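You operate a simulated robot arm through the tools that you are given. There is no shell and no other tool. Be economical: measure what you need, move in short steps, check, and stop when the job is done.

Carry out the task below with a simulated robot arm. There is one attempt and no reset: what you move stays moved.

JOB
Move the finished jar from the shaker to the brown mat and shake jar 57.
Fine: press start once; leave the jar in the cradle with the clamp open. Set down upright: jar, what you pick out.
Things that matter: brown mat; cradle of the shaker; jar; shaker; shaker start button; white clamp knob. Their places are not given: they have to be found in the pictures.

The check looks at the end state, three seconds after you hand in, the way a careful person would. Anything else that was tipped, shoved, dropped, spilled or broken makes it a failure.

ROBOT AND FRAMES
A 6-joint arm with a two-finger parallel gripper, fixed in place. Base frame: the origin is at the foot of the arm, x ahead of it, y to its left, z up; the work surface is at about z = 80. Lengths are in cm, angles in degrees, forces in N, time in s.
With the tool pointing down near the work surface it reaches from about 26 to 68 cm from the base axis. Its first joint turns from -66.0 to 66.0 degrees. Payload 2.9 kg.
The tool frame sits at the grasp point between the pads (the TCP): z along the fingers, y along the line on which they close. The tips reach 3 cm beyond it. The gripper opens to 11 cm. The fingers are 2 cm wide and 1 cm thick; the gripper's body (4.8 by 11.2 cm) begins 5.5 cm behind the TCP.
Orientation is told as [roll, pitch, yaw] about the base's x, y, z axes, in that order, counted from this pose: with the fingers straight down and closing along the base's y, the tool's x points along the base's -x, its y along +y and its z along -z.

CONTROLS
- The arm moves only by the tool send_rows. Its arguments are lists of equal length, an entry for each row: "fingers": the closure in counts, from 0 (fully open) to 255 (shut); "linear": the shift along the tool's x, y, z in units of 25 mm (1.0 is 25 mm), a list of three; "angular": the turn, a rotation vector about the tool's x, y, z in units of 5 degrees (1.0 is 5 degrees), a list of three. In form: {"fingers": [fingers, ...], "linear": [[x, y, z], ...], "angular": [[wx, wy, wz], ...]}. A call has 1 to 20 rows; each row shifts and turns the commanded pose from where the row before left it, along the tool's axes as they then stand. A call with a number of a shift or a turn outside -1 to 1 is refused whole. A row lasts 0.2 s, in which the tool goes at most 5 cm and 8.6 degrees; a call with a longer step from one row to the next is refused whole, and so is a gripper value outside its range. A pose out of reach is approached as far as the arm can. The call stops where the force on the tool passes 40 N (or 10 N more than at its start, if that is more) or the arm is blocked; 0.2 s more then pass. The fingers move at their own pace (about 10.8 cm/s each) and stop on an object; they squeeze with about 27 N. The grip force told is the motor's: it shows also when the fingers shut on nothing. Time passes only in rows, and 0.2 s behind the last, so rows that do not move let the fingers close. It gives the time, the measured TCP pose, the force on the tool (base axes), the opening and the grip force at its end, in the units of the frame above (readings bear some noise), with the torque about the TCP (base axes, N m) and any sound that the robot's microphone picked up.
- Cameras (640 x 400 px; columns grow to the right, rows downward): "scene" is fixed at [8.75, 44.07, 138.73]; the picture's right is [-0.65, -0.76, 0.00], its down [-0.40, 0.35, -0.85] and it looks along [0.64, -0.55, -0.53] (base axes); focal length 309 px, centre (320, 200). "wrist" rides on the gripper at [7.2, 1.7, -10.3] in the tool frame; the picture's right is [-0.23, 0.97, 0.00], its down [-0.76, -0.18, -0.62] and it looks along [-0.61, -0.14, 0.78] (tool axes); focal length 222 px, centre (320, 200).
- grab_frame(camera): a new picture of that camera. It takes no simulated time.
- measure_at(camera, pixels): for up to 12 pixels [column, row] of the newest picture of that camera ("zoom" is the newest enlarged one), the place [x, y, z] in the base frame of the surface seen there, good to about 0.2 cm. It takes no simulated time.
- inspect(camera, box): a new picture of the part [left, top, right, bottom] of that camera's present view, enlarged. It takes no simulated time.
- finish_job(): hands the job in; it is judged then, once.

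Work in short steps. Measure before you move; look again where a grasp or a placing could have gone wrong, and mend it. You have 80 turns and 34 pictures in all, those below and enlarged ones among them. Open the gripper and draw the arm clear of the work before you hand the job in, unless the task says otherwise; then end with one line.

The tools are called after "Emit:" by a JSON object that holds its "api" and its "payload". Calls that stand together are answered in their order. send_rows: Moves the arm, as the interface text tells. Its arguments: {"type":"object","properties":{"fingers":{"type":"array"},"linear":{"type":"array"},"angular":{"type":"array"}},"required":["fingers","linear","angular"]} The other tools are called the same way: grab_frame (camera) takes a picture; measure_at (camera, pixels) gives the place of the surface under pixels of a picture; inspect (camera, box) takes an enlarged picture of a part of a camera's view; finish_job () hands the job in.

At the start:

```text
clock: 0.0
tool_pos: [43.9, -18.8, 119.88]
tcp_rot: [-0.1, 0.0, 0.0]
wrist_force: [-0.1, 0.9, 0.3]
wrist_torque: [0.02, -0.01, 0.0]
finger_gap: 11.0
finger_force: 0.1
```

scene: 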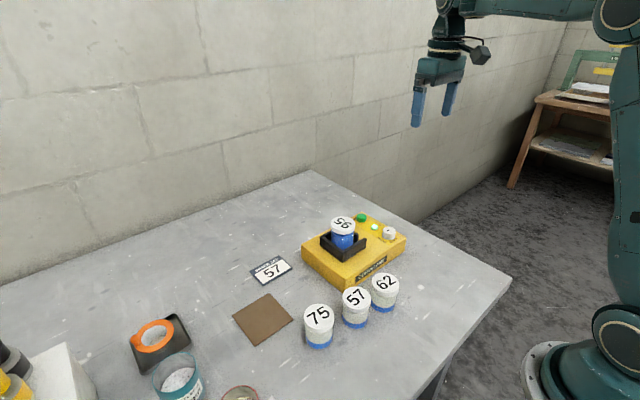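
wrist: 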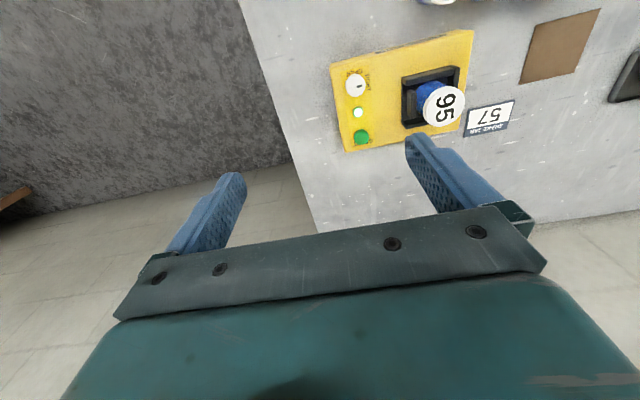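

The shaker (yellow) holds jar 95 near scene (343,235); jars 75, 57, 62 are in front of it. I zoom in on the shaker.

Emit:
{"api": "inspect", "payload": {"camera": "scene", "box": [220, 190, 420, 360]}}

Emit:
{"api": "inspect", "payload": {"camera": "wrist", "box": [320, 0, 640, 180]}}

```text
2.35 times, centred on (320, 275) of scene
```

zoom: 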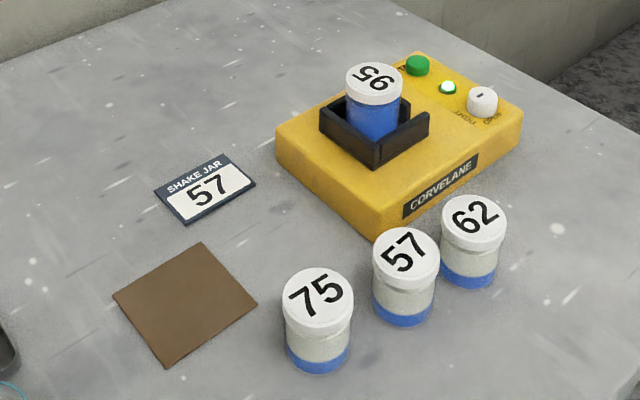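

```text
2.00 times, centred on (480, 90) of wrist
```

zoom: 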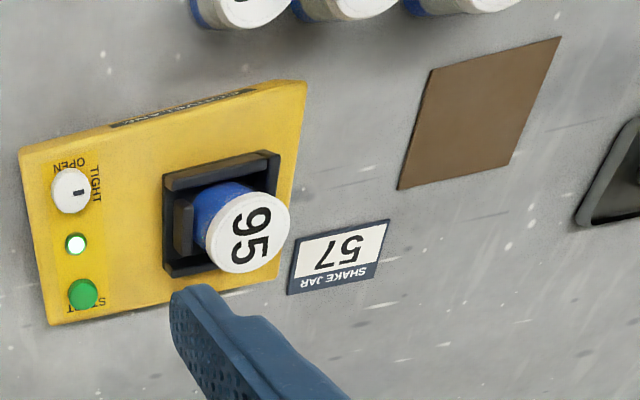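

I measure the knob, start button, cradle, jars and mat.

Emit:
{"api": "measure_at", "payload": {"camera": "zoom", "pixels": [[70, 190], [82, 292], [76, 243], [248, 234], [222, 205], [164, 175], [278, 152], [165, 275], [95, 235], [20, 155], [306, 85], [50, 322]]}}

Emit:
{"api": "measure_at", "payload": {"camera": "scene", "pixels": [[343, 224], [389, 231], [361, 217], [319, 316], [356, 298], [385, 284], [262, 320], [234, 320], [268, 294], [292, 322], [259, 345], [340, 285]]}}

```text
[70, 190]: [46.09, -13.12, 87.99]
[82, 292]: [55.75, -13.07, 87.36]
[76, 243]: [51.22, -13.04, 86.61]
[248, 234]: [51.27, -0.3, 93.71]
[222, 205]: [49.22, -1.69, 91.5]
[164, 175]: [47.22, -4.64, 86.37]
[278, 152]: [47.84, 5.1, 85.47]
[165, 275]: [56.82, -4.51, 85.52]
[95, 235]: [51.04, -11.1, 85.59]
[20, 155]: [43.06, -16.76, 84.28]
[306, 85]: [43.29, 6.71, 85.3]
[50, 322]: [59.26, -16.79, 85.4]
```

```text
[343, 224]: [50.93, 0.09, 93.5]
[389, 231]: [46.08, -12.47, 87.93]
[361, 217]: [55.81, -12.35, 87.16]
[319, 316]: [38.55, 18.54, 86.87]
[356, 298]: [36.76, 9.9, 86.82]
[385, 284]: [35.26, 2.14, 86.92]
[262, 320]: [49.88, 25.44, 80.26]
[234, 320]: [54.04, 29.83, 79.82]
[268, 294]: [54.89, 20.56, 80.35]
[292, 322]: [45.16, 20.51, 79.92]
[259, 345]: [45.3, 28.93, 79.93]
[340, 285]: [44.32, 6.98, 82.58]
```

The knob is near (46.1,-12.8), its top at z 88. I move above it and look closely at its mark.

Emit:
{"api": "send_rows", "payload": {"fingers": [0, 0, 0, 0, 0, 0, 0], "linear": [[-0.13, 0.34, 0.9], [-0.13, 0.34, 0.9], [-0.13, 0.34, 0.9], [-0.13, 0.34, 0.9], [-0.13, 0.34, 0.9], [-0.13, 0.35, 0.9], [-0.1, 0.35, 0.9]], "angular": [[0, 0, 0], [0, 0, 0], [0, 0, 0], [0, 0, 0], [0, 0, 0], [0, 0, 0], [0, 0, 0]]}}

Emit:
{"api": "grab_frame", "payload": {"camera": "wrist"}}

```text
clock: 1.6
tool_pos: [46.03, -12.78, 104.07]
tcp_rot: [0.0, 0.0, 0.1]
wrist_force: [-0.6, -0.6, 0.1]
wrist_torque: [-0.02, 0.02, -0.01]
finger_gap: 11.01
finger_force: 0.2
```

```text
29 pictures are left
```

wrist: 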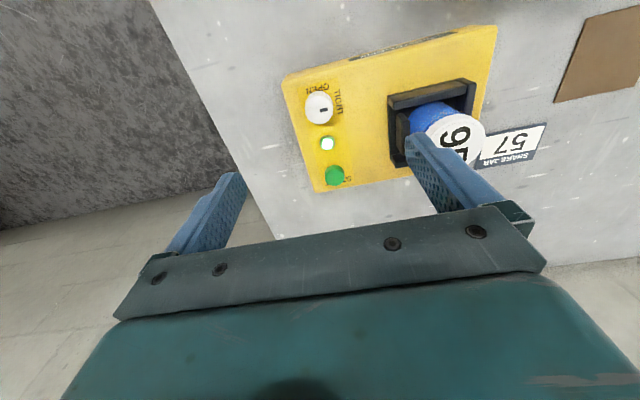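

The knob is at (319,108). I enlarge it.

Emit:
{"api": "inspect", "payload": {"camera": "wrist", "box": [280, 70, 376, 130]}}

Emit:
{"api": "measure_at", "payload": {"camera": "wrist", "pixels": [[319, 103], [323, 109], [319, 94], [308, 105], [330, 102], [338, 101], [317, 88], [335, 172], [328, 143]]}}

```text
6.67 times, centred on (328, 100) of wrist
```

zoom: 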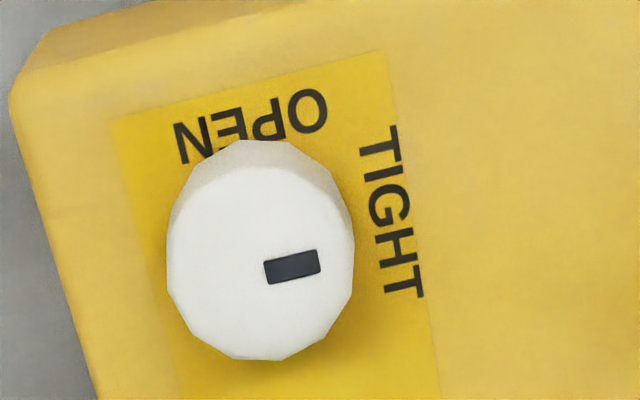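

```text
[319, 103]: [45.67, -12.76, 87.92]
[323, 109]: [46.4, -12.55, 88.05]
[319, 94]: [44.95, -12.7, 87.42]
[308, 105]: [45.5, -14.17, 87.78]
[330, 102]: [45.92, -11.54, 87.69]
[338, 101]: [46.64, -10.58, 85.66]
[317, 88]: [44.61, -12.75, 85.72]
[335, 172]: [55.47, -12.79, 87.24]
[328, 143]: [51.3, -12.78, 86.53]
```

The mark points to TIGHT (+y); OPEN is on the -x side, so the knob turns +90° about base z. I pre-rotate to yaw -45°, narrow the fingers and descend over the knob.

Emit:
{"api": "send_rows", "payload": {"fingers": [139, 139, 139, 139, 139, 139, 139, 139, 139, 139, 139], "linear": [[-0.11, -0.03, 0], [0, 0, 0.5], [0, 0, 0.5], [0, 0, 0.5], [0, 0, 0.5], [0, 0, 0.5], [0, 0, 0.5], [0, 0, 0.5], [0, 0, 0.5], [0, 0, 0.5], [0, 0, 0.5]], "angular": [[0, 0, 0], [0, 0, 0.9], [0, 0, 0.9], [0, 0, 0.9], [0, 0, 0.9], [0, 0, 0.9], [0, 0, 0.9], [0, 0, 0.9], [0, 0, 0.9], [0, 0, 0.9], [0, 0, 0.9]]}}

Emit:
{"api": "grab_frame", "payload": {"camera": "scene"}}

```text
clock: 4.0
tool_pos: [46.29, -12.86, 91.74]
tcp_rot: [0.0, 0.1, -45.1]
wrist_force: [-0.8, 0.8, 0.1]
wrist_torque: [-0.02, -0.02, 0.02]
finger_gap: 4.99
finger_force: 0.1
```

```text
27 pictures are left
```

scene: 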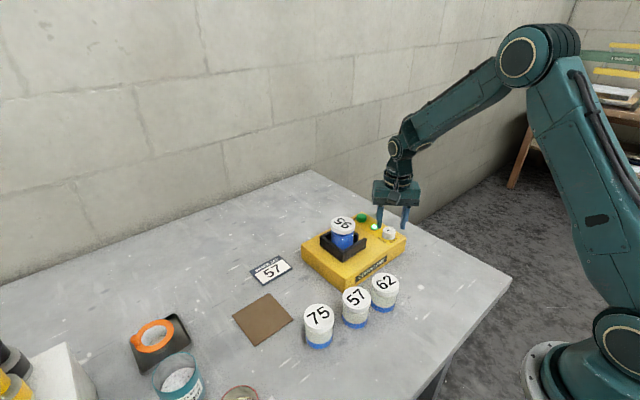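

Fingers straddle the knob. I descend 2.4 cm and close.

Emit:
{"api": "send_rows", "payload": {"fingers": [139, 139, 139, 255, 255, 255, 255], "linear": [[0, 0, 0.32], [0, 0, 0.32], [0, 0, 0.32], [0, 0, 0], [0, 0, 0], [0, 0, 0], [0, 0, 0]], "angular": [[0, 0, 0], [0, 0, 0], [0, 0, 0], [0, 0, 0], [0, 0, 0], [0, 0, 0], [0, 0, 0]]}}

```text
clock: 5.6
tool_pos: [46.35, -12.85, 89.17]
tcp_rot: [0.0, 0.0, -44.9]
wrist_force: [6.1, 8.3, -3.9]
wrist_torque: [0.26, -0.37, 0.05]
finger_gap: 3.28
finger_force: 45.2
```

The knob is gripped (gap 3.28). I turn +90° about base z.

Emit:
{"api": "send_rows", "payload": {"fingers": [255, 255, 255, 255, 255, 255, 255, 255, 255, 255, 255, 255, 255, 255, 255, 255, 255, 255, 255], "linear": [[0, 0.04, 0], [0, 0, 0], [0, 0, 0], [0, 0, 0], [0, 0, 0], [0, 0, 0], [0, 0, 0], [0, 0, 0], [0, 0, 0], [0, 0, 0], [0, 0, 0], [0, 0, 0], [0, 0, 0], [0, 0, 0], [0, 0, 0], [0, 0, 0], [0, 0, 0], [0, 0, 0], [0, 0, 0]], "angular": [[0, 0, 0], [0, 0, -1], [0, 0, -1], [0, 0, -1], [0, 0, -1], [0, 0, -1], [0, 0, -1], [0, 0, -1], [0, 0, -1], [0, 0, -1], [0, 0, -1], [0, 0, -1], [0, 0, -1], [0, 0, -1], [0, 0, -1], [0, 0, -1], [0, 0, -1], [0, 0, -1], [0, 0, -1]]}}

```text
clock: 9.6
tool_pos: [46.44, -13.03, 89.23]
tcp_rot: [-0.3, 0.2, 44.9]
wrist_force: [4.5, -27.0, -12.5]
wrist_torque: [-0.33, -0.68, -0.05]
finger_gap: 3.27
finger_force: 44.9
```

Turned to yaw 45. I release, rise, and rotate back to look.

Emit:
{"api": "send_rows", "payload": {"fingers": [139, 139, 139, 139, 139, 139, 139, 139, 139, 139, 139, 139], "linear": [[0, 0, 0], [0, 0, 0], [0, 0, -0.5], [0, 0, -0.8], [0, 0, -0.8], [0, 0, -0.8], [0, 0, -0.8], [0, 0, -0.8], [0, 0, -0.8], [0, 0, -0.8], [0, 0, -0.8], [0, 0, 0]], "angular": [[0, 0, 0], [0, 0, 0], [0, 0, 0], [0, 0, 1], [0, 0, 1], [0, 0, 1], [0, 0, 1], [0, 0, 1], [0, 0, 1], [0, 0, 1], [0, 0, 1], [0, 0, 1]]}}

Emit:
{"api": "inspect", "payload": {"camera": "wrist", "box": [240, 20, 560, 220]}}

```text
clock: 12.2
tool_pos: [46.51, -12.83, 106.65]
tcp_rot: [0.0, 0.0, -0.1]
wrist_force: [-0.5, -1.0, -0.1]
wrist_torque: [0.0, 0.02, 0.04]
finger_gap: 5.04
finger_force: 0.1
```

```text
2.00 times, centred on (400, 120) of wrist
```

zoom: 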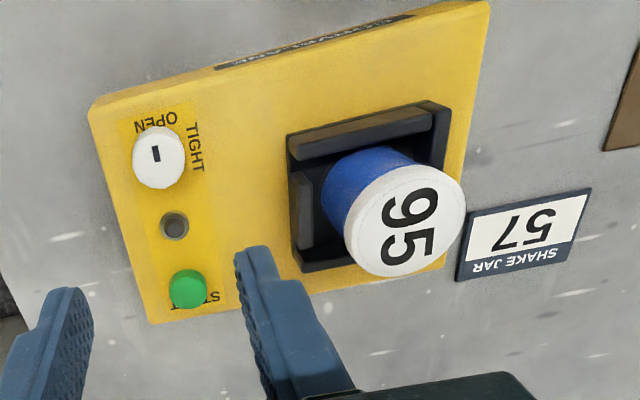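

The knob now points to OPEN and the light is off. Now measure jar 95 and cradle details.

Emit:
{"api": "measure_at", "payload": {"camera": "zoom", "pixels": [[404, 221], [345, 215], [464, 218], [405, 168], [405, 274], [290, 140], [446, 105], [310, 270], [300, 190], [370, 150], [360, 130], [440, 130]]}}

Emit:
{"api": "inspect", "payload": {"camera": "scene", "box": [290, 200, 410, 275]}}

```text
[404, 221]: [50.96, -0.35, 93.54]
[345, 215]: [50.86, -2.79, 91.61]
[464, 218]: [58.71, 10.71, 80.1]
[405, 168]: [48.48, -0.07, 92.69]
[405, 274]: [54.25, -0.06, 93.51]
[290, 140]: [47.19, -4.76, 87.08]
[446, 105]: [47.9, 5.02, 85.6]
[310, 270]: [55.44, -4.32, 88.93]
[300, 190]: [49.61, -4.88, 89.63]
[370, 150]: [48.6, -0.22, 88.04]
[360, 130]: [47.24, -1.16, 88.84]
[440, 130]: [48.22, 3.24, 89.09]
```

```text
5.33 times, centred on (350, 238) of scene
```

zoom: 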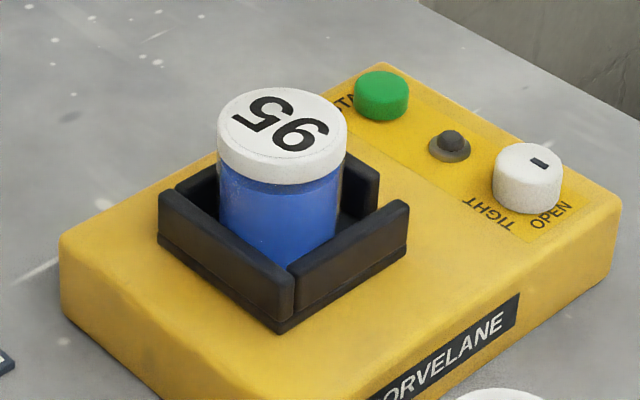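

I measure the lid edges and walls from this view.

Emit:
{"api": "measure_at", "payload": {"camera": "zoom", "pixels": [[220, 125], [343, 118], [282, 92], [275, 158], [280, 125], [228, 215], [335, 215], [165, 197], [290, 270], [403, 210], [370, 165], [280, 325]]}}

```text
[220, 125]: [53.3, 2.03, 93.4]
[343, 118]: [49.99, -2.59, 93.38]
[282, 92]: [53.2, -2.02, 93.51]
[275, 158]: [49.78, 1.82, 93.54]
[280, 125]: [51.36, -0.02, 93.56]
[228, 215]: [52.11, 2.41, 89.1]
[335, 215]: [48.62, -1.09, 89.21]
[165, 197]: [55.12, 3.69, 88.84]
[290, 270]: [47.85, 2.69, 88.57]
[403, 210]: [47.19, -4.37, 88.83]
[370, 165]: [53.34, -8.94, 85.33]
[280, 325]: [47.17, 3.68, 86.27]
```

Jar 95 is centred near (51.4,-0.15), top 93.6, cradle walls up to ~89.6. I go over it and descend so the tips stay above the walls (TCP z 93.2), then close.

Emit:
{"api": "send_rows", "payload": {"fingers": [70, 70, 70, 70, 70, 70, 70, 70, 70, 70, 70, 70], "linear": [[-0.327, 0.845, 0], [-0.327, 0.845, 0], [-0.327, 0.845, 0], [-0.327, 0.845, 0], [-0.327, 0.845, 0], [-0.327, 0.845, 0], [0, 0, 0.8], [0, 0, 0.8], [0, 0, 0.8], [0, 0, 0.8], [0, 0, 0.8], [0, 0, 0.2]], "angular": [[0, 0, 0], [0, 0, 0], [0, 0, 0], [0, 0, 0], [0, 0, 0], [0, 0, 0], [0, 0, 0], [0, 0, 0], [0, 0, 0], [0, 0, 0], [0, 0, 0], [0, 0, 0]]}}

Emit:
{"api": "inspect", "payload": {"camera": "scene", "box": [260, 150, 420, 250]}}

```text
clock: 14.8
tool_pos: [51.37, -0.21, 95.94]
tcp_rot: [0.1, 0.0, 0.0]
wrist_force: [0.0, 0.5, 0.3]
wrist_torque: [0.02, 0.02, 0.01]
finger_gap: 8.01
finger_force: 0.0
```

```text
4.00 times, centred on (340, 200) of scene
```

zoom: 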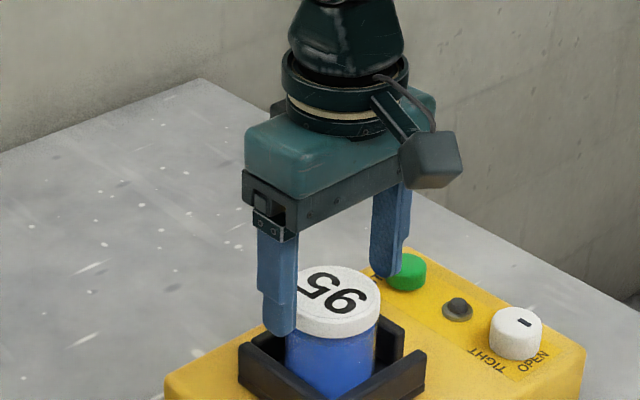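

Fingers straddle the jar. I descend 2.7 cm more, close and then lift slightly.

Emit:
{"api": "send_rows", "payload": {"fingers": [70, 70, 70, 255, 255, 255, 255], "linear": [[0, 0, 0.36], [0, 0, 0.36], [0, 0, 0.36], [0, 0, 0], [0, 0, 0], [0, 0, 0], [0, 0, 0]], "angular": [[0, 0, 0], [0, 0, 0], [0, 0, 0], [0, 0, 0], [0, 0, 0], [0, 0, 0], [0, 0, 0]]}}

```text
clock: 16.4
tool_pos: [51.2, -0.14, 93.32]
tcp_rot: [-0.1, 0.0, -0.1]
wrist_force: [0.9, -0.3, 1.0]
wrist_torque: [0.04, -0.05, -0.01]
finger_gap: 5.9
finger_force: 26.8
```

Gripped (gap 5.9). Lift straight up 10 cm.

Emit:
{"api": "send_rows", "payload": {"fingers": [255, 255, 255, 255, 255, 255], "linear": [[0, 0, -0.3], [0, 0, -0.6], [0, 0, -0.8], [0, 0, -0.8], [0, 0, -0.8], [0, 0, -0.7]], "angular": [[0, 0, 0], [0, 0, 0], [0, 0, 0], [0, 0, 0], [0, 0, 0], [0, 0, 0]]}}

Emit:
{"api": "grab_frame", "payload": {"camera": "scene"}}

```text
clock: 17.8
tool_pos: [51.36, -0.06, 103.35]
tcp_rot: [-0.1, 0.1, 0.0]
wrist_force: [-0.2, -0.1, -1.8]
wrist_torque: [-0.01, -0.01, 0.02]
finger_gap: 5.93
finger_force: 27.3
```

```text
23 pictures are left
```

scene: 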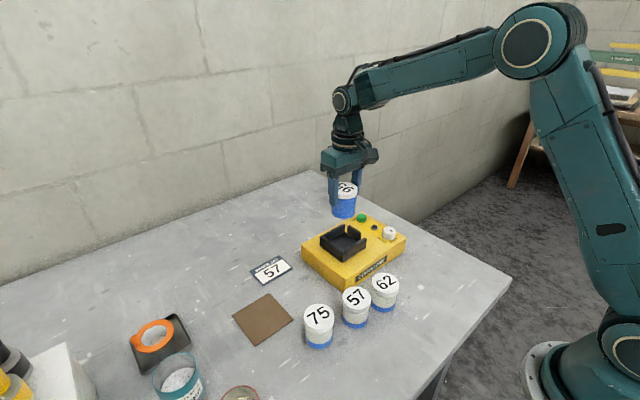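

Jar 95 is held. I carry it over the mat centre (49.85, 25) and lower most of the way; I also measure the empty cradle.

Emit:
{"api": "inspect", "payload": {"camera": "scene", "box": [290, 200, 410, 275]}}

Emit:
{"api": "send_rows", "payload": {"fingers": [255, 255, 255, 255, 255, 255, 255, 255, 255, 255, 255, 255, 255, 255, 255, 255, 255, 255, 255, 255], "linear": [[0.05, 0.835, 0], [0.05, 0.835, 0], [0.05, 0.835, 0], [0.05, 0.835, 0], [0.05, 0.835, 0], [0.05, 0.835, 0], [0.05, 0.835, 0], [0.05, 0.835, 0], [0.05, 0.835, 0], [0.05, 0.835, 0], [0.05, 0.835, 0], [0.05, 0.835, 0], [0, 0, 0.9], [0, 0, 0.9], [0, 0, 0.9], [0, 0, 0.9], [0, 0, 0.9], [0, 0, 0.9], [0, 0, 0.6], [0, 0, 0]], "angular": [[0, 0, 0], [0, 0, 0], [0, 0, 0], [0, 0, 0], [0, 0, 0], [0, 0, 0], [0, 0, 0], [0, 0, 0], [0, 0, 0], [0, 0, 0], [0, 0, 0], [0, 0, 0], [0, 0, 0], [0, 0, 0], [0, 0, 0], [0, 0, 0], [0, 0, 0], [0, 0, 0], [0, 0, 0], [0, 0, 0]]}}

Emit:
{"api": "grab_frame", "payload": {"camera": "scene"}}

```text
5.33 times, centred on (350, 238) of scene
```

zoom: 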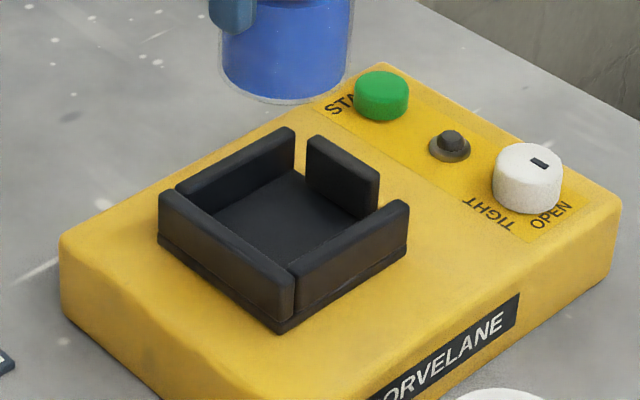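

```text
clock: 22.0
tool_pos: [49.87, 25.02, 88.28]
tcp_rot: [0.0, 0.0, 0.0]
wrist_force: [-0.2, -0.1, -1.6]
wrist_torque: [-0.01, -0.01, -0.01]
finger_gap: 5.91
finger_force: 27.3
```

```text
21 pictures are left
```

scene: 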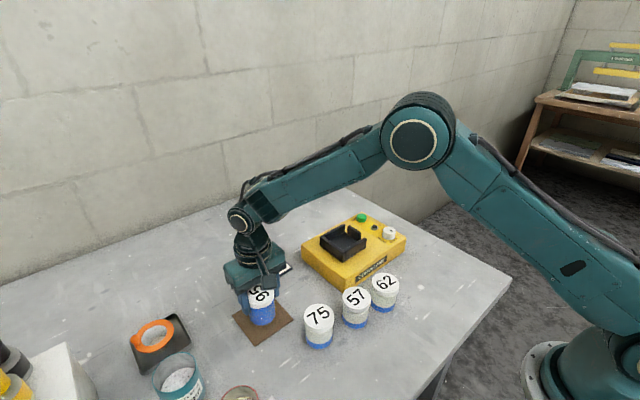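

I lower gently and meanwhile measure the cradle's inner walls in the zoom.

Emit:
{"api": "measure_at", "payload": {"camera": "zoom", "pixels": [[290, 215], [300, 180], [230, 225], [360, 215], [240, 185], [335, 190], [240, 160], [175, 195], [345, 165], [230, 240], [350, 235], [305, 265]]}}

Emit:
{"api": "send_rows", "payload": {"fingers": [255, 255, 255, 255, 255, 255], "linear": [[0, 0, 0.12], [0, 0, 0.12], [0, 0, 0.12], [0, 0, 0.12], [0, 0, 0.08], [0, 0, 0]], "angular": [[0, 0, 0], [0, 0, 0], [0, 0, 0], [0, 0, 0], [0, 0, 0], [0, 0, 0]]}}

```text
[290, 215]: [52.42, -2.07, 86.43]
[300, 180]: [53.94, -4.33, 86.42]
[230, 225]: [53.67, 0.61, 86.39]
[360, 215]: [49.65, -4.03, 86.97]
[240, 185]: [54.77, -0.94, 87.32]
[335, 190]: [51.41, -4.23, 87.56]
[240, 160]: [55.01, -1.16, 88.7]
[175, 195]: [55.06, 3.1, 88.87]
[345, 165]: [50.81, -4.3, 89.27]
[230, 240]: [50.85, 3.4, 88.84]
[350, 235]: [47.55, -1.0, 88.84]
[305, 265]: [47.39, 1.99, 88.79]
```

```text
clock: 23.4
tool_pos: [49.86, 24.97, 87.08]
tcp_rot: [0.0, -0.3, -0.1]
wrist_force: [-4.8, -4.8, 22.5]
wrist_torque: [-0.21, 0.02, -0.09]
finger_gap: 5.93
finger_force: 26.6
```

Contact at z 87.1 (22 N). I ease up a hair, release, and rise.

Emit:
{"api": "send_rows", "payload": {"fingers": [255, 70, 70, 70, 70, 70, 70, 70, 70], "linear": [[0, 0, -0.06], [0, 0, 0], [0, 0, 0], [0, 0, -0.5], [0, 0, -0.8], [0, 0, -0.8], [0, 0, -0.8], [0, 0, -0.8], [0, 0, -0.8]], "angular": [[0, 0, 0], [0, 0, 0], [0, 0, 0], [0, 0, 0], [0, 0, 0], [0, 0, 0], [0, 0, 0], [0, 0, 0], [0, 0, 0]]}}

Emit:
{"api": "grab_frame", "payload": {"camera": "scene"}}

```text
clock: 25.4
tool_pos: [49.77, 24.89, 98.24]
tcp_rot: [0.0, 0.0, -0.1]
wrist_force: [0.5, -0.4, -0.9]
wrist_torque: [0.0, -0.02, 0.0]
finger_gap: 7.99
finger_force: 0.1
```

```text
20 pictures are left
```

scene: 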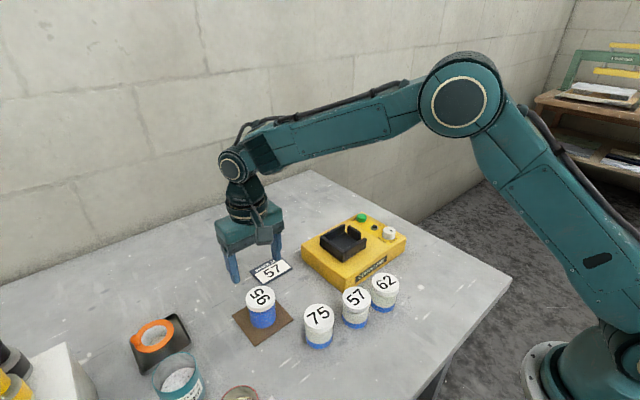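

Jar 95 stands upright on the mat. Now I zoom on jar 57 to get its centre.

Emit:
{"api": "inspect", "payload": {"camera": "scene", "box": [300, 260, 412, 330]}}

```text
5.71 times, centred on (356, 295) of scene
```

zoom: 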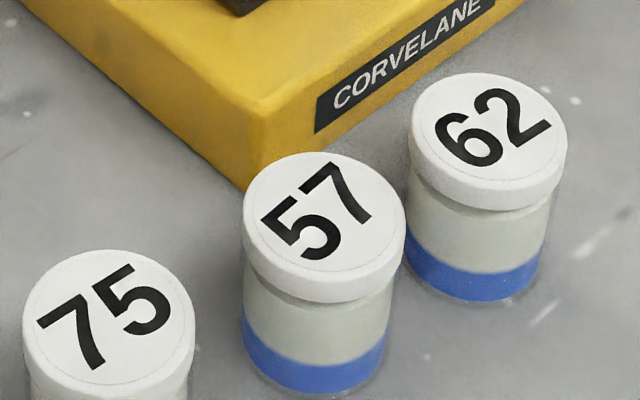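

Emit:
{"api": "measure_at", "payload": {"camera": "zoom", "pixels": [[247, 205], [400, 232], [325, 155], [320, 278], [323, 217], [489, 135], [110, 318]]}}

```text
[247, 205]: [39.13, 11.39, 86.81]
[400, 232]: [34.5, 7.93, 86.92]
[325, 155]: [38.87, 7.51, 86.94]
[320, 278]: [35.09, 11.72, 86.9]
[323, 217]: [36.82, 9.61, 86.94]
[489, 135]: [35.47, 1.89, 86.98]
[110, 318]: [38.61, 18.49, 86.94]
```

Jar 57's centre is (36.85, 9.65). I move above it, turning to yaw 60 so the fingers close across the row.

Emit:
{"api": "send_rows", "payload": {"fingers": [70, 70, 70, 70, 70, 70, 70, 70, 70, 70, 70, 70, 70, 70, 70, 70, 70, 70, 70, 70], "linear": [[0.646, -0.762, 0], [0.646, -0.762, 0], [0.646, -0.762, 0], [0.646, -0.762, 0], [0.646, -0.762, 0], [0.646, -0.762, 0], [0.646, -0.762, 0], [0.646, -0.762, 0], [0, 0, 0], [0, 0, 0], [0, 0, 0], [0, 0, 0], [0, 0, 0], [0, 0, 0], [0, 0, 0.2], [0, 0, 0.2], [0, 0, 0.2], [0, 0, 0.2], [0, 0, 0.2], [0, 0, 0.2]], "angular": [[0, 0, 0], [0, 0, 0], [0, 0, 0], [0, 0, 0], [0, 0, 0], [0, 0, 0], [0, 0, 0], [0, 0, 0], [0, 0, -1], [0, 0, -1], [0, 0, -1], [0, 0, -1], [0, 0, -1], [0, 0, -1], [0, 0, -1], [0, 0, -1], [0, 0, -1], [0, 0, -1], [0, 0, -1], [0, 0, -1]]}}

Emit:
{"api": "inspect", "payload": {"camera": "scene", "box": [270, 210, 430, 310]}}

Emit:
{"api": "grab_frame", "payload": {"camera": "wrist"}}

```text
clock: 29.6
tool_pos: [36.97, 9.59, 95.34]
tcp_rot: [0.0, 0.0, 60.3]
wrist_force: [0.3, 1.0, 0.3]
wrist_torque: [0.01, 0.0, 0.01]
finger_gap: 7.97
finger_force: 0.1
```

```text
4.00 times, centred on (350, 260) of scene
```

zoom: 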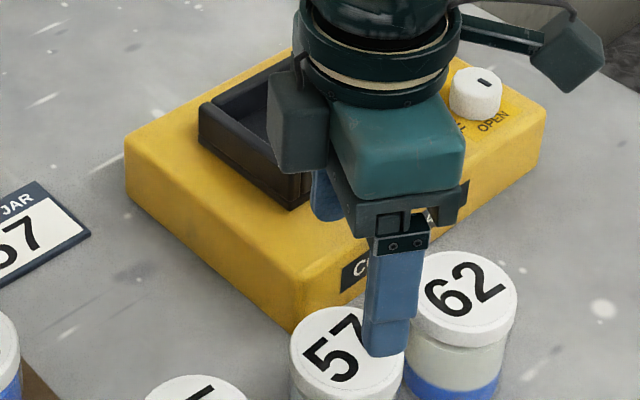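

```text
17 pictures are left
```

wrist: 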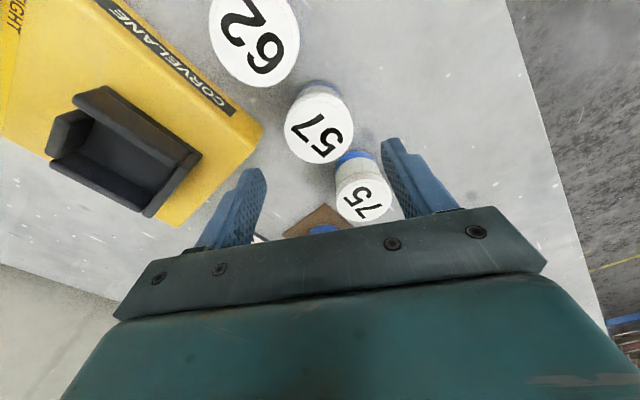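

Alignment fits. I descend to z 86.8 and close on jar 57.

Emit:
{"api": "send_rows", "payload": {"fingers": [70, 70, 70, 70, 70, 70, 70, 255, 255, 255, 255], "linear": [[0, 0, 0.7], [0, 0, 0.7], [0, 0, 0.7], [0, 0, 0.5], [0, 0, 0.5], [0, 0, 0.32], [0, 0, 0], [0, 0, 0], [0, 0, 0], [0, 0, 0], [0, 0, 0]], "angular": [[0, 0, 0], [0, 0, 0], [0, 0, 0], [0, 0, 0], [0, 0, 0], [0, 0, 0], [0, 0, 0], [0, 0, 0], [0, 0, 0], [0, 0, 0], [0, 0, 0]]}}

```text
clock: 32.0
tool_pos: [36.94, 9.59, 86.96]
tcp_rot: [-0.1, 0.0, 60.0]
wrist_force: [-0.1, 0.4, -0.8]
wrist_torque: [0.02, 0.0, -0.02]
finger_gap: 5.89
finger_force: 26.6
```

Gripped (5.89). Lift 14 cm, then carry over the cradle at (51.4, -0.3).

Emit:
{"api": "send_rows", "payload": {"fingers": [255, 255, 255, 255, 255, 255, 255, 255, 255, 255, 255, 255, 255, 255, 255, 255], "linear": [[0, 0, -0.4], [0, 0, -0.8], [0, 0, -0.9], [0, 0, -0.9], [0, 0, -0.9], [0, 0, -0.9], [0, 0, -0.8], [0.068, -0.871, 0], [0.068, -0.871, 0], [0.068, -0.871, 0], [0.068, -0.871, 0], [0.068, -0.871, 0], [0.068, -0.871, 0], [0.068, -0.871, 0], [0.068, -0.871, 0], [0, 0, 0]], "angular": [[0, 0, 0], [0, 0, 0], [0, 0, 0], [0, 0, 0], [0, 0, 0], [0, 0, 0], [0, 0, 0], [0, 0, 0], [0, 0, 0], [0, 0, 0], [0, 0, 0], [0, 0, 0], [0, 0, 0], [0, 0, 0], [0, 0, 0], [0, 0, 0]]}}

Emit:
{"api": "inspect", "payload": {"camera": "scene", "box": [260, 160, 420, 260]}}

```text
clock: 35.4
tool_pos: [51.38, -0.26, 100.8]
tcp_rot: [-0.1, 0.0, 60.0]
wrist_force: [-0.3, -0.5, -2.6]
wrist_torque: [0.02, -0.01, -0.02]
finger_gap: 5.9
finger_force: 27.1
```

```text
4.00 times, centred on (340, 210) of scene
```

zoom: 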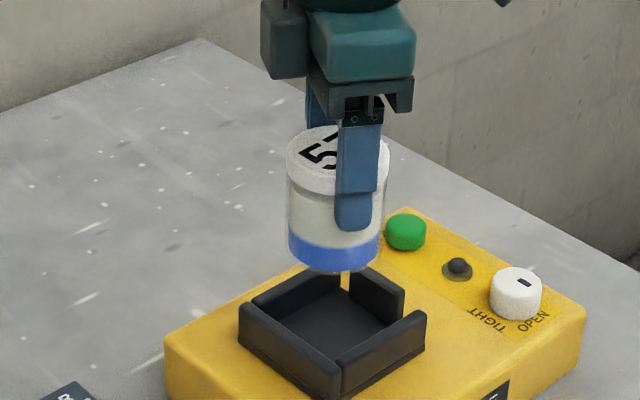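

Jar 57 hangs over the cradle. I lower it, slowly at the end.

Emit:
{"api": "send_rows", "payload": {"fingers": [255, 255, 255, 255, 255, 255, 255, 255, 255, 255], "linear": [[0, 0, 0.5], [0, 0, 0.5], [0, 0, 0.5], [0, 0, 0.5], [0, 0, 0.4], [0, 0, 0.3], [0, 0, 0.1], [0, 0, 0.1], [0, 0, 0.06], [0, 0, 0]], "angular": [[0, 0, 0], [0, 0, 0], [0, 0, 0], [0, 0, 0], [0, 0, 0], [0, 0, 0], [0, 0, 0], [0, 0, 0], [0, 0, 0], [0, 0, 0]]}}

```text
clock: 37.6
tool_pos: [51.32, -0.42, 93.3]
tcp_rot: [-0.1, -0.1, 59.9]
wrist_force: [-0.4, -0.6, 6.0]
wrist_torque: [0.01, 0.18, 0.02]
finger_gap: 5.87
finger_force: 26.6
```

Touchdown at z 93.3, as expected. Release and rise, then check.

Emit:
{"api": "send_rows", "payload": {"fingers": [70, 70, 70, 70, 70, 70, 70, 70], "linear": [[0, 0, 0], [0, 0, 0], [0, 0, -0.5], [0, 0, -0.8], [0, 0, -0.8], [0, 0, -0.8], [0, 0, -0.8], [0, 0, -0.8]], "angular": [[0, 0, 0], [0, 0, 0], [0, 0, 0], [0, 0, 0], [0, 0, 0], [0, 0, 0], [0, 0, 0], [0, 0, 0]]}}

Emit:
{"api": "inspect", "payload": {"camera": "scene", "box": [280, 190, 420, 278]}}

```text
clock: 39.4
tool_pos: [51.31, -0.23, 104.66]
tcp_rot: [0.0, 0.0, 60.1]
wrist_force: [-0.1, -0.6, -0.1]
wrist_torque: [0.01, -0.01, 0.03]
finger_gap: 7.97
finger_force: 0.0
```

```text
4.55 times, centred on (350, 234) of scene
```

zoom: 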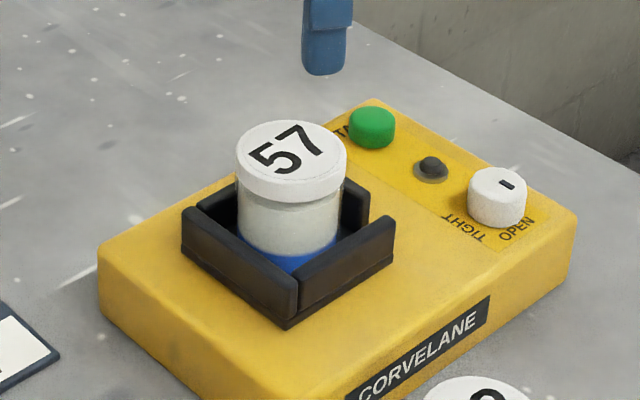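

Jar 57 is seated. Now I go to the knob with yaw 45 and descend around it.

Emit:
{"api": "send_rows", "payload": {"fingers": [139, 139, 139, 139, 139, 139, 139, 139, 139, 139, 139, 139, 139, 139, 139, 139], "linear": [[0.772, -0.1223, 0], [0.772, -0.1223, 0], [0.772, -0.1223, 0], [0.772, -0.1223, 0], [0.772, -0.1223, 0], [0.772, -0.1223, 0], [0.772, -0.1223, 0], [0, 0, 0], [0, 0, 0], [0, 0, 0], [0, 0, 0.8], [0, 0, 0.8], [0, 0, 0.8], [0, 0, 0.8], [0, 0, 0.8], [0, 0, 0.8]], "angular": [[0, 0, 0], [0, 0, 0], [0, 0, 0], [0, 0, 0], [0, 0, 0], [0, 0, 0], [0, 0, 0], [0, 0, 1], [0, 0, 1], [0, 0, 1], [0, 0, 0], [0, 0, 0], [0, 0, 0], [0, 0, 0], [0, 0, 0], [0, 0, 0]]}}

Emit:
{"api": "send_rows", "payload": {"fingers": [139, 139, 139, 139, 255, 255, 255, 255], "linear": [[0, 0, 0.4], [0, 0, 0.4], [0, 0, 0.3], [0, 0, 0.26], [0, 0, 0], [0, 0, 0], [0, 0, 0], [0, 0, 0]], "angular": [[0, 0, 0], [0, 0, 0], [0, 0, 0], [0, 0, 0], [0, 0, 0], [0, 0, 0], [0, 0, 0], [0, 0, 0]]}}

```text
clock: 42.8
tool_pos: [46.48, -13.12, 92.74]
tcp_rot: [0.1, 0.0, 45.0]
wrist_force: [-0.2, 0.3, -0.5]
wrist_torque: [0.0, -0.01, -0.04]
finger_gap: 4.98
finger_force: 0.0
```

```text
clock: 44.6
tool_pos: [46.43, -12.9, 89.28]
tcp_rot: [0.0, 0.0, 45.0]
wrist_force: [1.7, -2.4, -3.4]
wrist_torque: [-0.06, -0.18, 0.02]
finger_gap: 3.26
finger_force: 45.1
```

Knob gripped (gap 3.26), low side force. I turn -90° about base z to TIGHT.

Emit:
{"api": "send_rows", "payload": {"fingers": [255, 255, 255, 255, 255, 255, 255, 255, 255, 255, 255, 255, 255, 255, 255, 255, 255, 255, 255], "linear": [[0, 0, 0], [0, 0, 0], [0, 0, 0], [0, 0, 0], [0, 0, 0], [0, 0, 0], [0, 0, 0], [0, 0, 0], [0, 0, 0], [0, 0, 0], [0, 0, 0], [0, 0, 0], [0, 0, 0], [0, 0, 0], [0, 0, 0], [0, 0, 0], [0, 0, 0], [0, 0, 0], [0, 0, 0]], "angular": [[0, 0, 1], [0, 0, 1], [0, 0, 1], [0, 0, 1], [0, 0, 1], [0, 0, 1], [0, 0, 1], [0, 0, 1], [0, 0, 1], [0, 0, 1], [0, 0, 1], [0, 0, 1], [0, 0, 1], [0, 0, 1], [0, 0, 1], [0, 0, 1], [0, 0, 1], [0, 0, 1], [0, 0, 0]]}}

Emit:
{"api": "send_rows", "payload": {"fingers": [139, 139, 139, 139, 139, 139, 139, 139, 139, 139, 139], "linear": [[0, 0, 0], [0, 0, 0], [0, 0, -0.5], [0, 0, -0.6], [0, 0, -0.6], [0, 0, -0.6], [0, 0, -0.6], [0, 0, -0.6], [0, 0, -0.6], [0, 0, -0.6], [0, 0, -0.6]], "angular": [[0, 0, 0], [0, 0, 0], [0, 0, 0], [0, 0, -1], [0, 0, -1], [0, 0, -1], [0, 0, -1], [0, 0, -1], [0, 0, -1], [0, 0, -1], [0, 0, -1]]}}

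Emit:
{"api": "inspect", "payload": {"camera": "wrist", "box": [240, 20, 560, 220]}}

```text
clock: 48.6
tool_pos: [46.51, -12.95, 89.17]
tcp_rot: [0.1, 0.1, -44.9]
wrist_force: [5.8, 14.0, -18.0]
wrist_torque: [0.62, 0.36, 0.01]
finger_gap: 3.26
finger_force: 45.1
```

```text
clock: 51.0
tool_pos: [46.49, -13.13, 102.52]
tcp_rot: [0.0, 0.2, -4.9]
wrist_force: [0.6, 0.1, -0.3]
wrist_torque: [0.01, 0.01, -0.01]
finger_gap: 5.02
finger_force: 0.1
```

```text
2.00 times, centred on (400, 120) of wrist
```

zoom: 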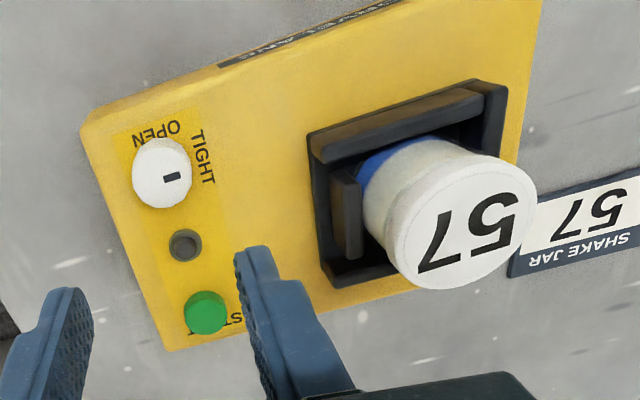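

The knob is at TIGHT and the jaw holds the jar. With fingers shut, I go above the start button (55.65,-12.85, top 87.3).

Emit:
{"api": "send_rows", "payload": {"fingers": [255, 255, 255, 255, 255, 255, 255, 255, 255, 255, 255], "linear": [[0, 0, 0], [-0.733, 0.022, 0], [-0.733, 0.022, 0], [-0.733, 0.022, 0], [-0.733, 0.022, 0], [-0.733, 0.022, 0], [0, 0, 0.9], [0, 0, 0.9], [0, 0, 0.9], [0, 0, 0.9], [0, 0, 0.8]], "angular": [[0, 0, -1], [0, 0, 0], [0, 0, 0], [0, 0, 0], [0, 0, 0], [0, 0, 0], [0, 0, 0], [0, 0, 0], [0, 0, 0], [0, 0, 0], [0, 0, 0]]}}

Emit:
{"api": "inspect", "payload": {"camera": "scene", "box": [300, 170, 420, 245]}}

```text
clock: 53.4
tool_pos: [55.62, -12.78, 91.43]
tcp_rot: [0.0, 0.0, 0.0]
wrist_force: [-0.8, 0.2, -0.3]
wrist_torque: [-0.02, -0.02, -0.06]
finger_gap: 0.0
finger_force: 27.6
```

```text
5.33 times, centred on (360, 208) of scene
```

zoom: 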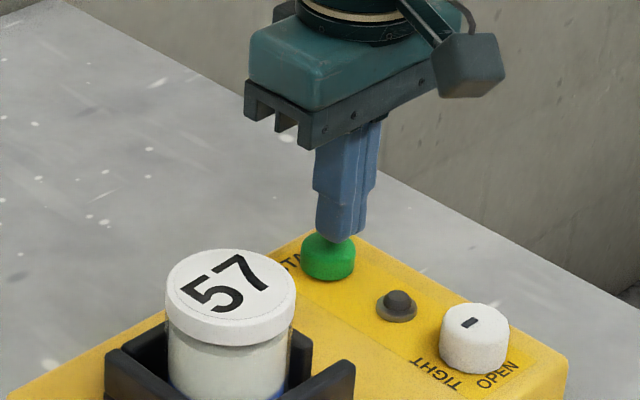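

The closed tips are right above the button. I press down in small steps and look at the force.

Emit:
{"api": "send_rows", "payload": {"fingers": [255, 255, 255, 255, 255], "linear": [[0, 0, 0.4], [0, 0, 0.07], [0, 0, 0.07], [0, 0, 0.06], [0, 0, 0]], "angular": [[0, 0, 0], [0, 0, 0], [0, 0, 0], [0, 0, 0], [0, 0, 0]]}}

Emit:
{"api": "inspect", "payload": {"camera": "scene", "box": [300, 170, 420, 245]}}

```text
clock: 54.6
tool_pos: [55.71, -12.85, 89.99]
tcp_rot: [0.0, 0.0, 0.0]
wrist_force: [1.1, 0.3, 1.7]
wrist_torque: [0.01, -0.01, 0.03]
finger_gap: 0.0
finger_force: 27.0
```

```text
5.33 times, centred on (360, 208) of scene
```

zoom: 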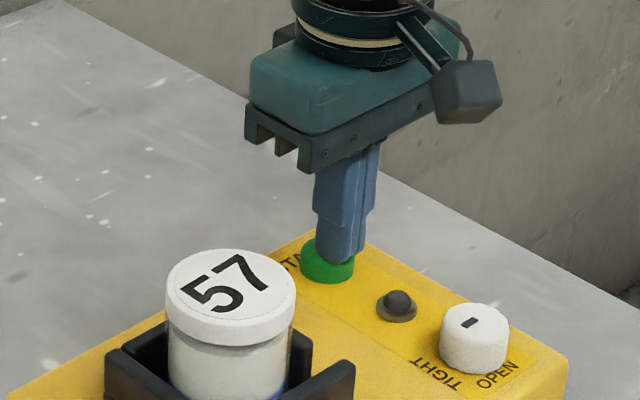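

Force is only 1.7 N and no sound yet: just beginning to press. I continue down in small steps.

Emit:
{"api": "send_rows", "payload": {"fingers": [255, 255, 255, 255], "linear": [[0, 0, 0.06], [0, 0, 0.06], [0, 0, 0.04], [0, 0, 0]], "angular": [[0, 0, 0], [0, 0, 0], [0, 0, 0], [0, 0, 0]]}}

```text
clock: 55.6
tool_pos: [55.61, -12.76, 89.63]
tcp_rot: [0.1, -0.2, 0.0]
wrist_force: [-3.3, 2.2, 11.9]
wrist_torque: [0.05, -0.01, 0.09]
finger_gap: 0.02
finger_force: 26.6
heard: click
```

A click was heard: pressed once. I raise clear and look.

Emit:
{"api": "send_rows", "payload": {"fingers": [255, 255, 255, 255, 255, 255], "linear": [[0, 0, -0.5], [0, 0, -0.9], [0, 0, -0.9], [0, 0, -0.9], [0, 0, -0.9], [0, 0, -0.9]], "angular": [[0, 0, 0], [0, 0, 0], [0, 0, 0], [0, 0, 0], [0, 0, 0], [0, 0, 0]]}}

Emit:
{"api": "inspect", "payload": {"camera": "scene", "box": [290, 190, 420, 271]}}

```text
clock: 57.0
tool_pos: [55.65, -12.68, 102.04]
tcp_rot: [-0.1, 0.1, -0.1]
wrist_force: [-0.1, 0.4, 0.0]
wrist_torque: [0.0, 0.04, 0.0]
finger_gap: 0.0
finger_force: 27.0
```

```text
4.92 times, centred on (355, 230) of scene
```

zoom: 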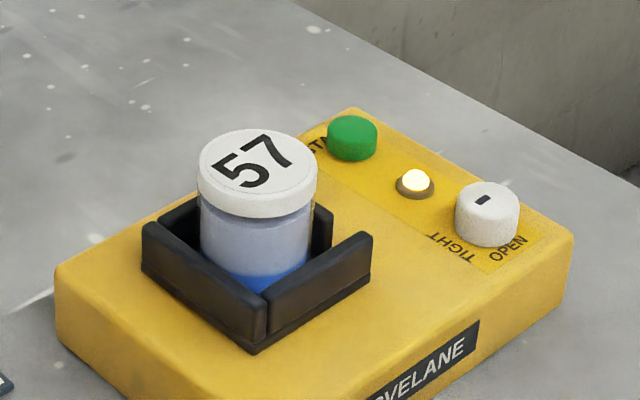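

The lamp is amber: it is running, contents mixing. While waiting, I move high above the knob and pre-turn to yaw -45.

Emit:
{"api": "send_rows", "payload": {"fingers": [139, 139, 139, 139, 139, 139, 139, 139, 139, 139, 139, 139, 139, 139, 139, 139, 139, 139, 139, 139], "linear": [[0.738, -0.02, 0], [0.738, -0.02, 0], [0.738, -0.02, 0], [0.738, -0.02, 0], [0.738, -0.02, 0], [0, 0, 0], [0, 0, 0], [0, 0, 0], [0, 0, 0], [0, 0, 0], [0, 0, 0], [0, 0, 0], [0, 0, 0], [0, 0, 0], [0, 0, 0], [0, 0, 0], [0, 0, 0], [0, 0, 0], [0, 0, 0], [0, 0, 0]], "angular": [[0, 0, 0], [0, 0, 0], [0, 0, 0], [0, 0, 0], [0, 0, 0], [0, 0, 1], [0, 0, 1], [0, 0, 1], [0, 0, 1], [0, 0, 1], [0, 0, 1], [0, 0, 1], [0, 0, 1], [0, 0, 1], [0, 0, 0], [0, 0, 0], [0, 0, 0], [0, 0, 0], [0, 0, 0], [0, 0, 0]]}}

Emit:
{"api": "inspect", "payload": {"camera": "scene", "box": [290, 190, 420, 271]}}

```text
clock: 61.2
tool_pos: [46.42, -13.12, 102.17]
tcp_rot: [0.1, 0.0, -45.0]
wrist_force: [0.0, -0.4, -0.5]
wrist_torque: [0.01, -0.03, -0.04]
finger_gap: 5.05
finger_force: 0.0
```

```text
4.92 times, centred on (355, 230) of scene
```

zoom: 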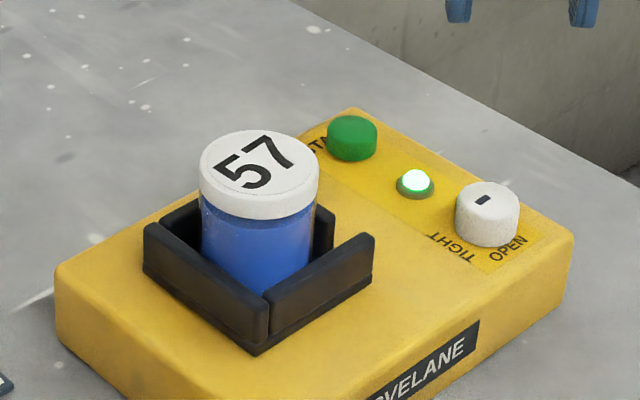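

Lamp green: finished. I descend on the knob and grip it.

Emit:
{"api": "send_rows", "payload": {"fingers": [139, 139, 139, 139, 139, 139, 139, 139, 255, 255, 255, 255], "linear": [[0.04, 0.04, 0.8], [0, 0, 0.8], [0, 0, 0.8], [0, 0, 0.8], [0, 0, 0.8], [0, 0, 0.5], [0, 0, 0.37], [0, 0, 0.3], [0, 0, 0], [0, 0, 0], [0, 0, 0], [0, 0, 0]], "angular": [[0, 0, 0], [0, 0, 0], [0, 0, 0], [0, 0, 0], [0, 0, 0], [0, 0, 0], [0, 0, 0], [0, 0, 0], [0, 0, 0], [0, 0, 0], [0, 0, 0], [0, 0, 0]]}}

```text
clock: 63.8
tool_pos: [46.37, -12.91, 89.18]
tcp_rot: [0.0, 0.0, -45.0]
wrist_force: [1.2, 2.2, -4.0]
wrist_torque: [0.12, -0.08, -0.03]
finger_gap: 3.27
finger_force: 45.0
```

Gripped. I turn +90° to OPEN, release, rise and rotate back.

Emit:
{"api": "send_rows", "payload": {"fingers": [255, 255, 255, 255, 255, 255, 255, 255, 255, 255, 255, 255, 255, 255, 255, 255, 255, 255, 255], "linear": [[0, 0, 0], [0, 0, 0], [0, 0, 0], [0, 0, 0], [0, 0, 0], [0, 0, 0], [0, 0, 0], [0, 0, 0], [0, 0, 0], [0, 0, 0], [0, 0, 0], [0, 0, 0], [0, 0, 0], [0, 0, 0], [0, 0, 0], [0, 0, 0], [0, 0, 0], [0, 0, 0], [0, 0, 0]], "angular": [[0, 0, -1], [0, 0, -1], [0, 0, -1], [0, 0, -1], [0, 0, -1], [0, 0, -1], [0, 0, -1], [0, 0, -1], [0, 0, -1], [0, 0, -1], [0, 0, -1], [0, 0, -1], [0, 0, -1], [0, 0, -1], [0, 0, -1], [0, 0, -1], [0, 0, -1], [0, 0, -1], [0, 0, 0]]}}

Emit:
{"api": "send_rows", "payload": {"fingers": [139, 139, 139, 139, 139, 139, 139, 139, 139, 139, 139, 0, 0], "linear": [[0, 0, 0], [0, 0, 0], [0, 0, -0.5], [0, 0, -0.8], [0, 0, -0.8], [0, 0, -0.8], [0, 0, -0.8], [0, 0, -0.8], [0, 0, -0.8], [0, 0, -0.8], [0, 0, -0.8], [0, 0, -0.8], [0, 0, 0]], "angular": [[0, 0, 0], [0, 0, 0], [0, 0, 0], [0, 0, 1], [0, 0, 1], [0, 0, 1], [0, 0, 1], [0, 0, 1], [0, 0, 1], [0, 0, 1], [0, 0, 1], [0, 0, 1], [0, 0, 0]]}}

Emit:
{"api": "inspect", "payload": {"camera": "scene", "box": [290, 190, 420, 271]}}

Emit:
{"api": "grab_frame", "payload": {"camera": "scene"}}

```text
clock: 67.8
tool_pos: [46.35, -13.13, 89.09]
tcp_rot: [0.0, 0.2, 44.9]
wrist_force: [2.0, -24.5, -15.0]
wrist_torque: [-0.15, -0.56, 0.0]
finger_gap: 3.28
finger_force: 45.1
```

```text
clock: 70.6
tool_pos: [46.4, -12.9, 108.22]
tcp_rot: [0.1, 0.1, -0.1]
wrist_force: [-0.2, 0.1, 0.1]
wrist_torque: [0.01, -0.02, 0.02]
finger_gap: 10.99
finger_force: 0.1
```

```text
4.92 times, centred on (355, 230) of scene
```

zoom: 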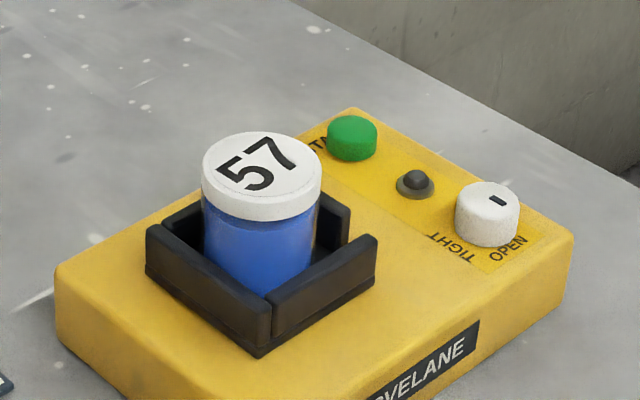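

```text
8 pictures are left
```

scene: 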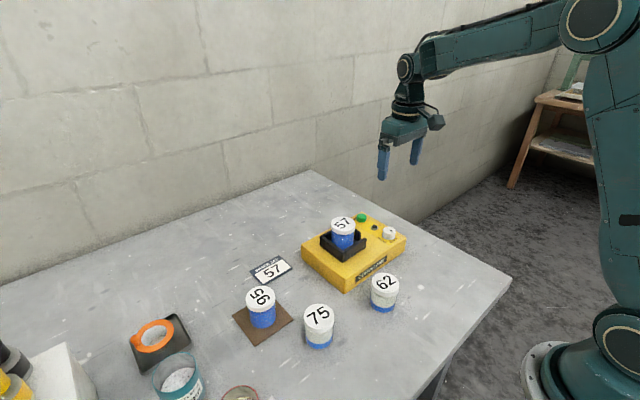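

Everything is in place: knob at OPEN, jar 57 mixed and standing in the cradle, jar 95 on the mat, and the arm clear with the gripper open.

Emit:
{"api": "finish_job", "payload": {}}

```text
The job is handed in.
```

Jar 95, the finished jar, stands upright on the brown mat. Jar 57 was shaken with one press of start until the lamp went green, and is in the cradle with the clamp open.
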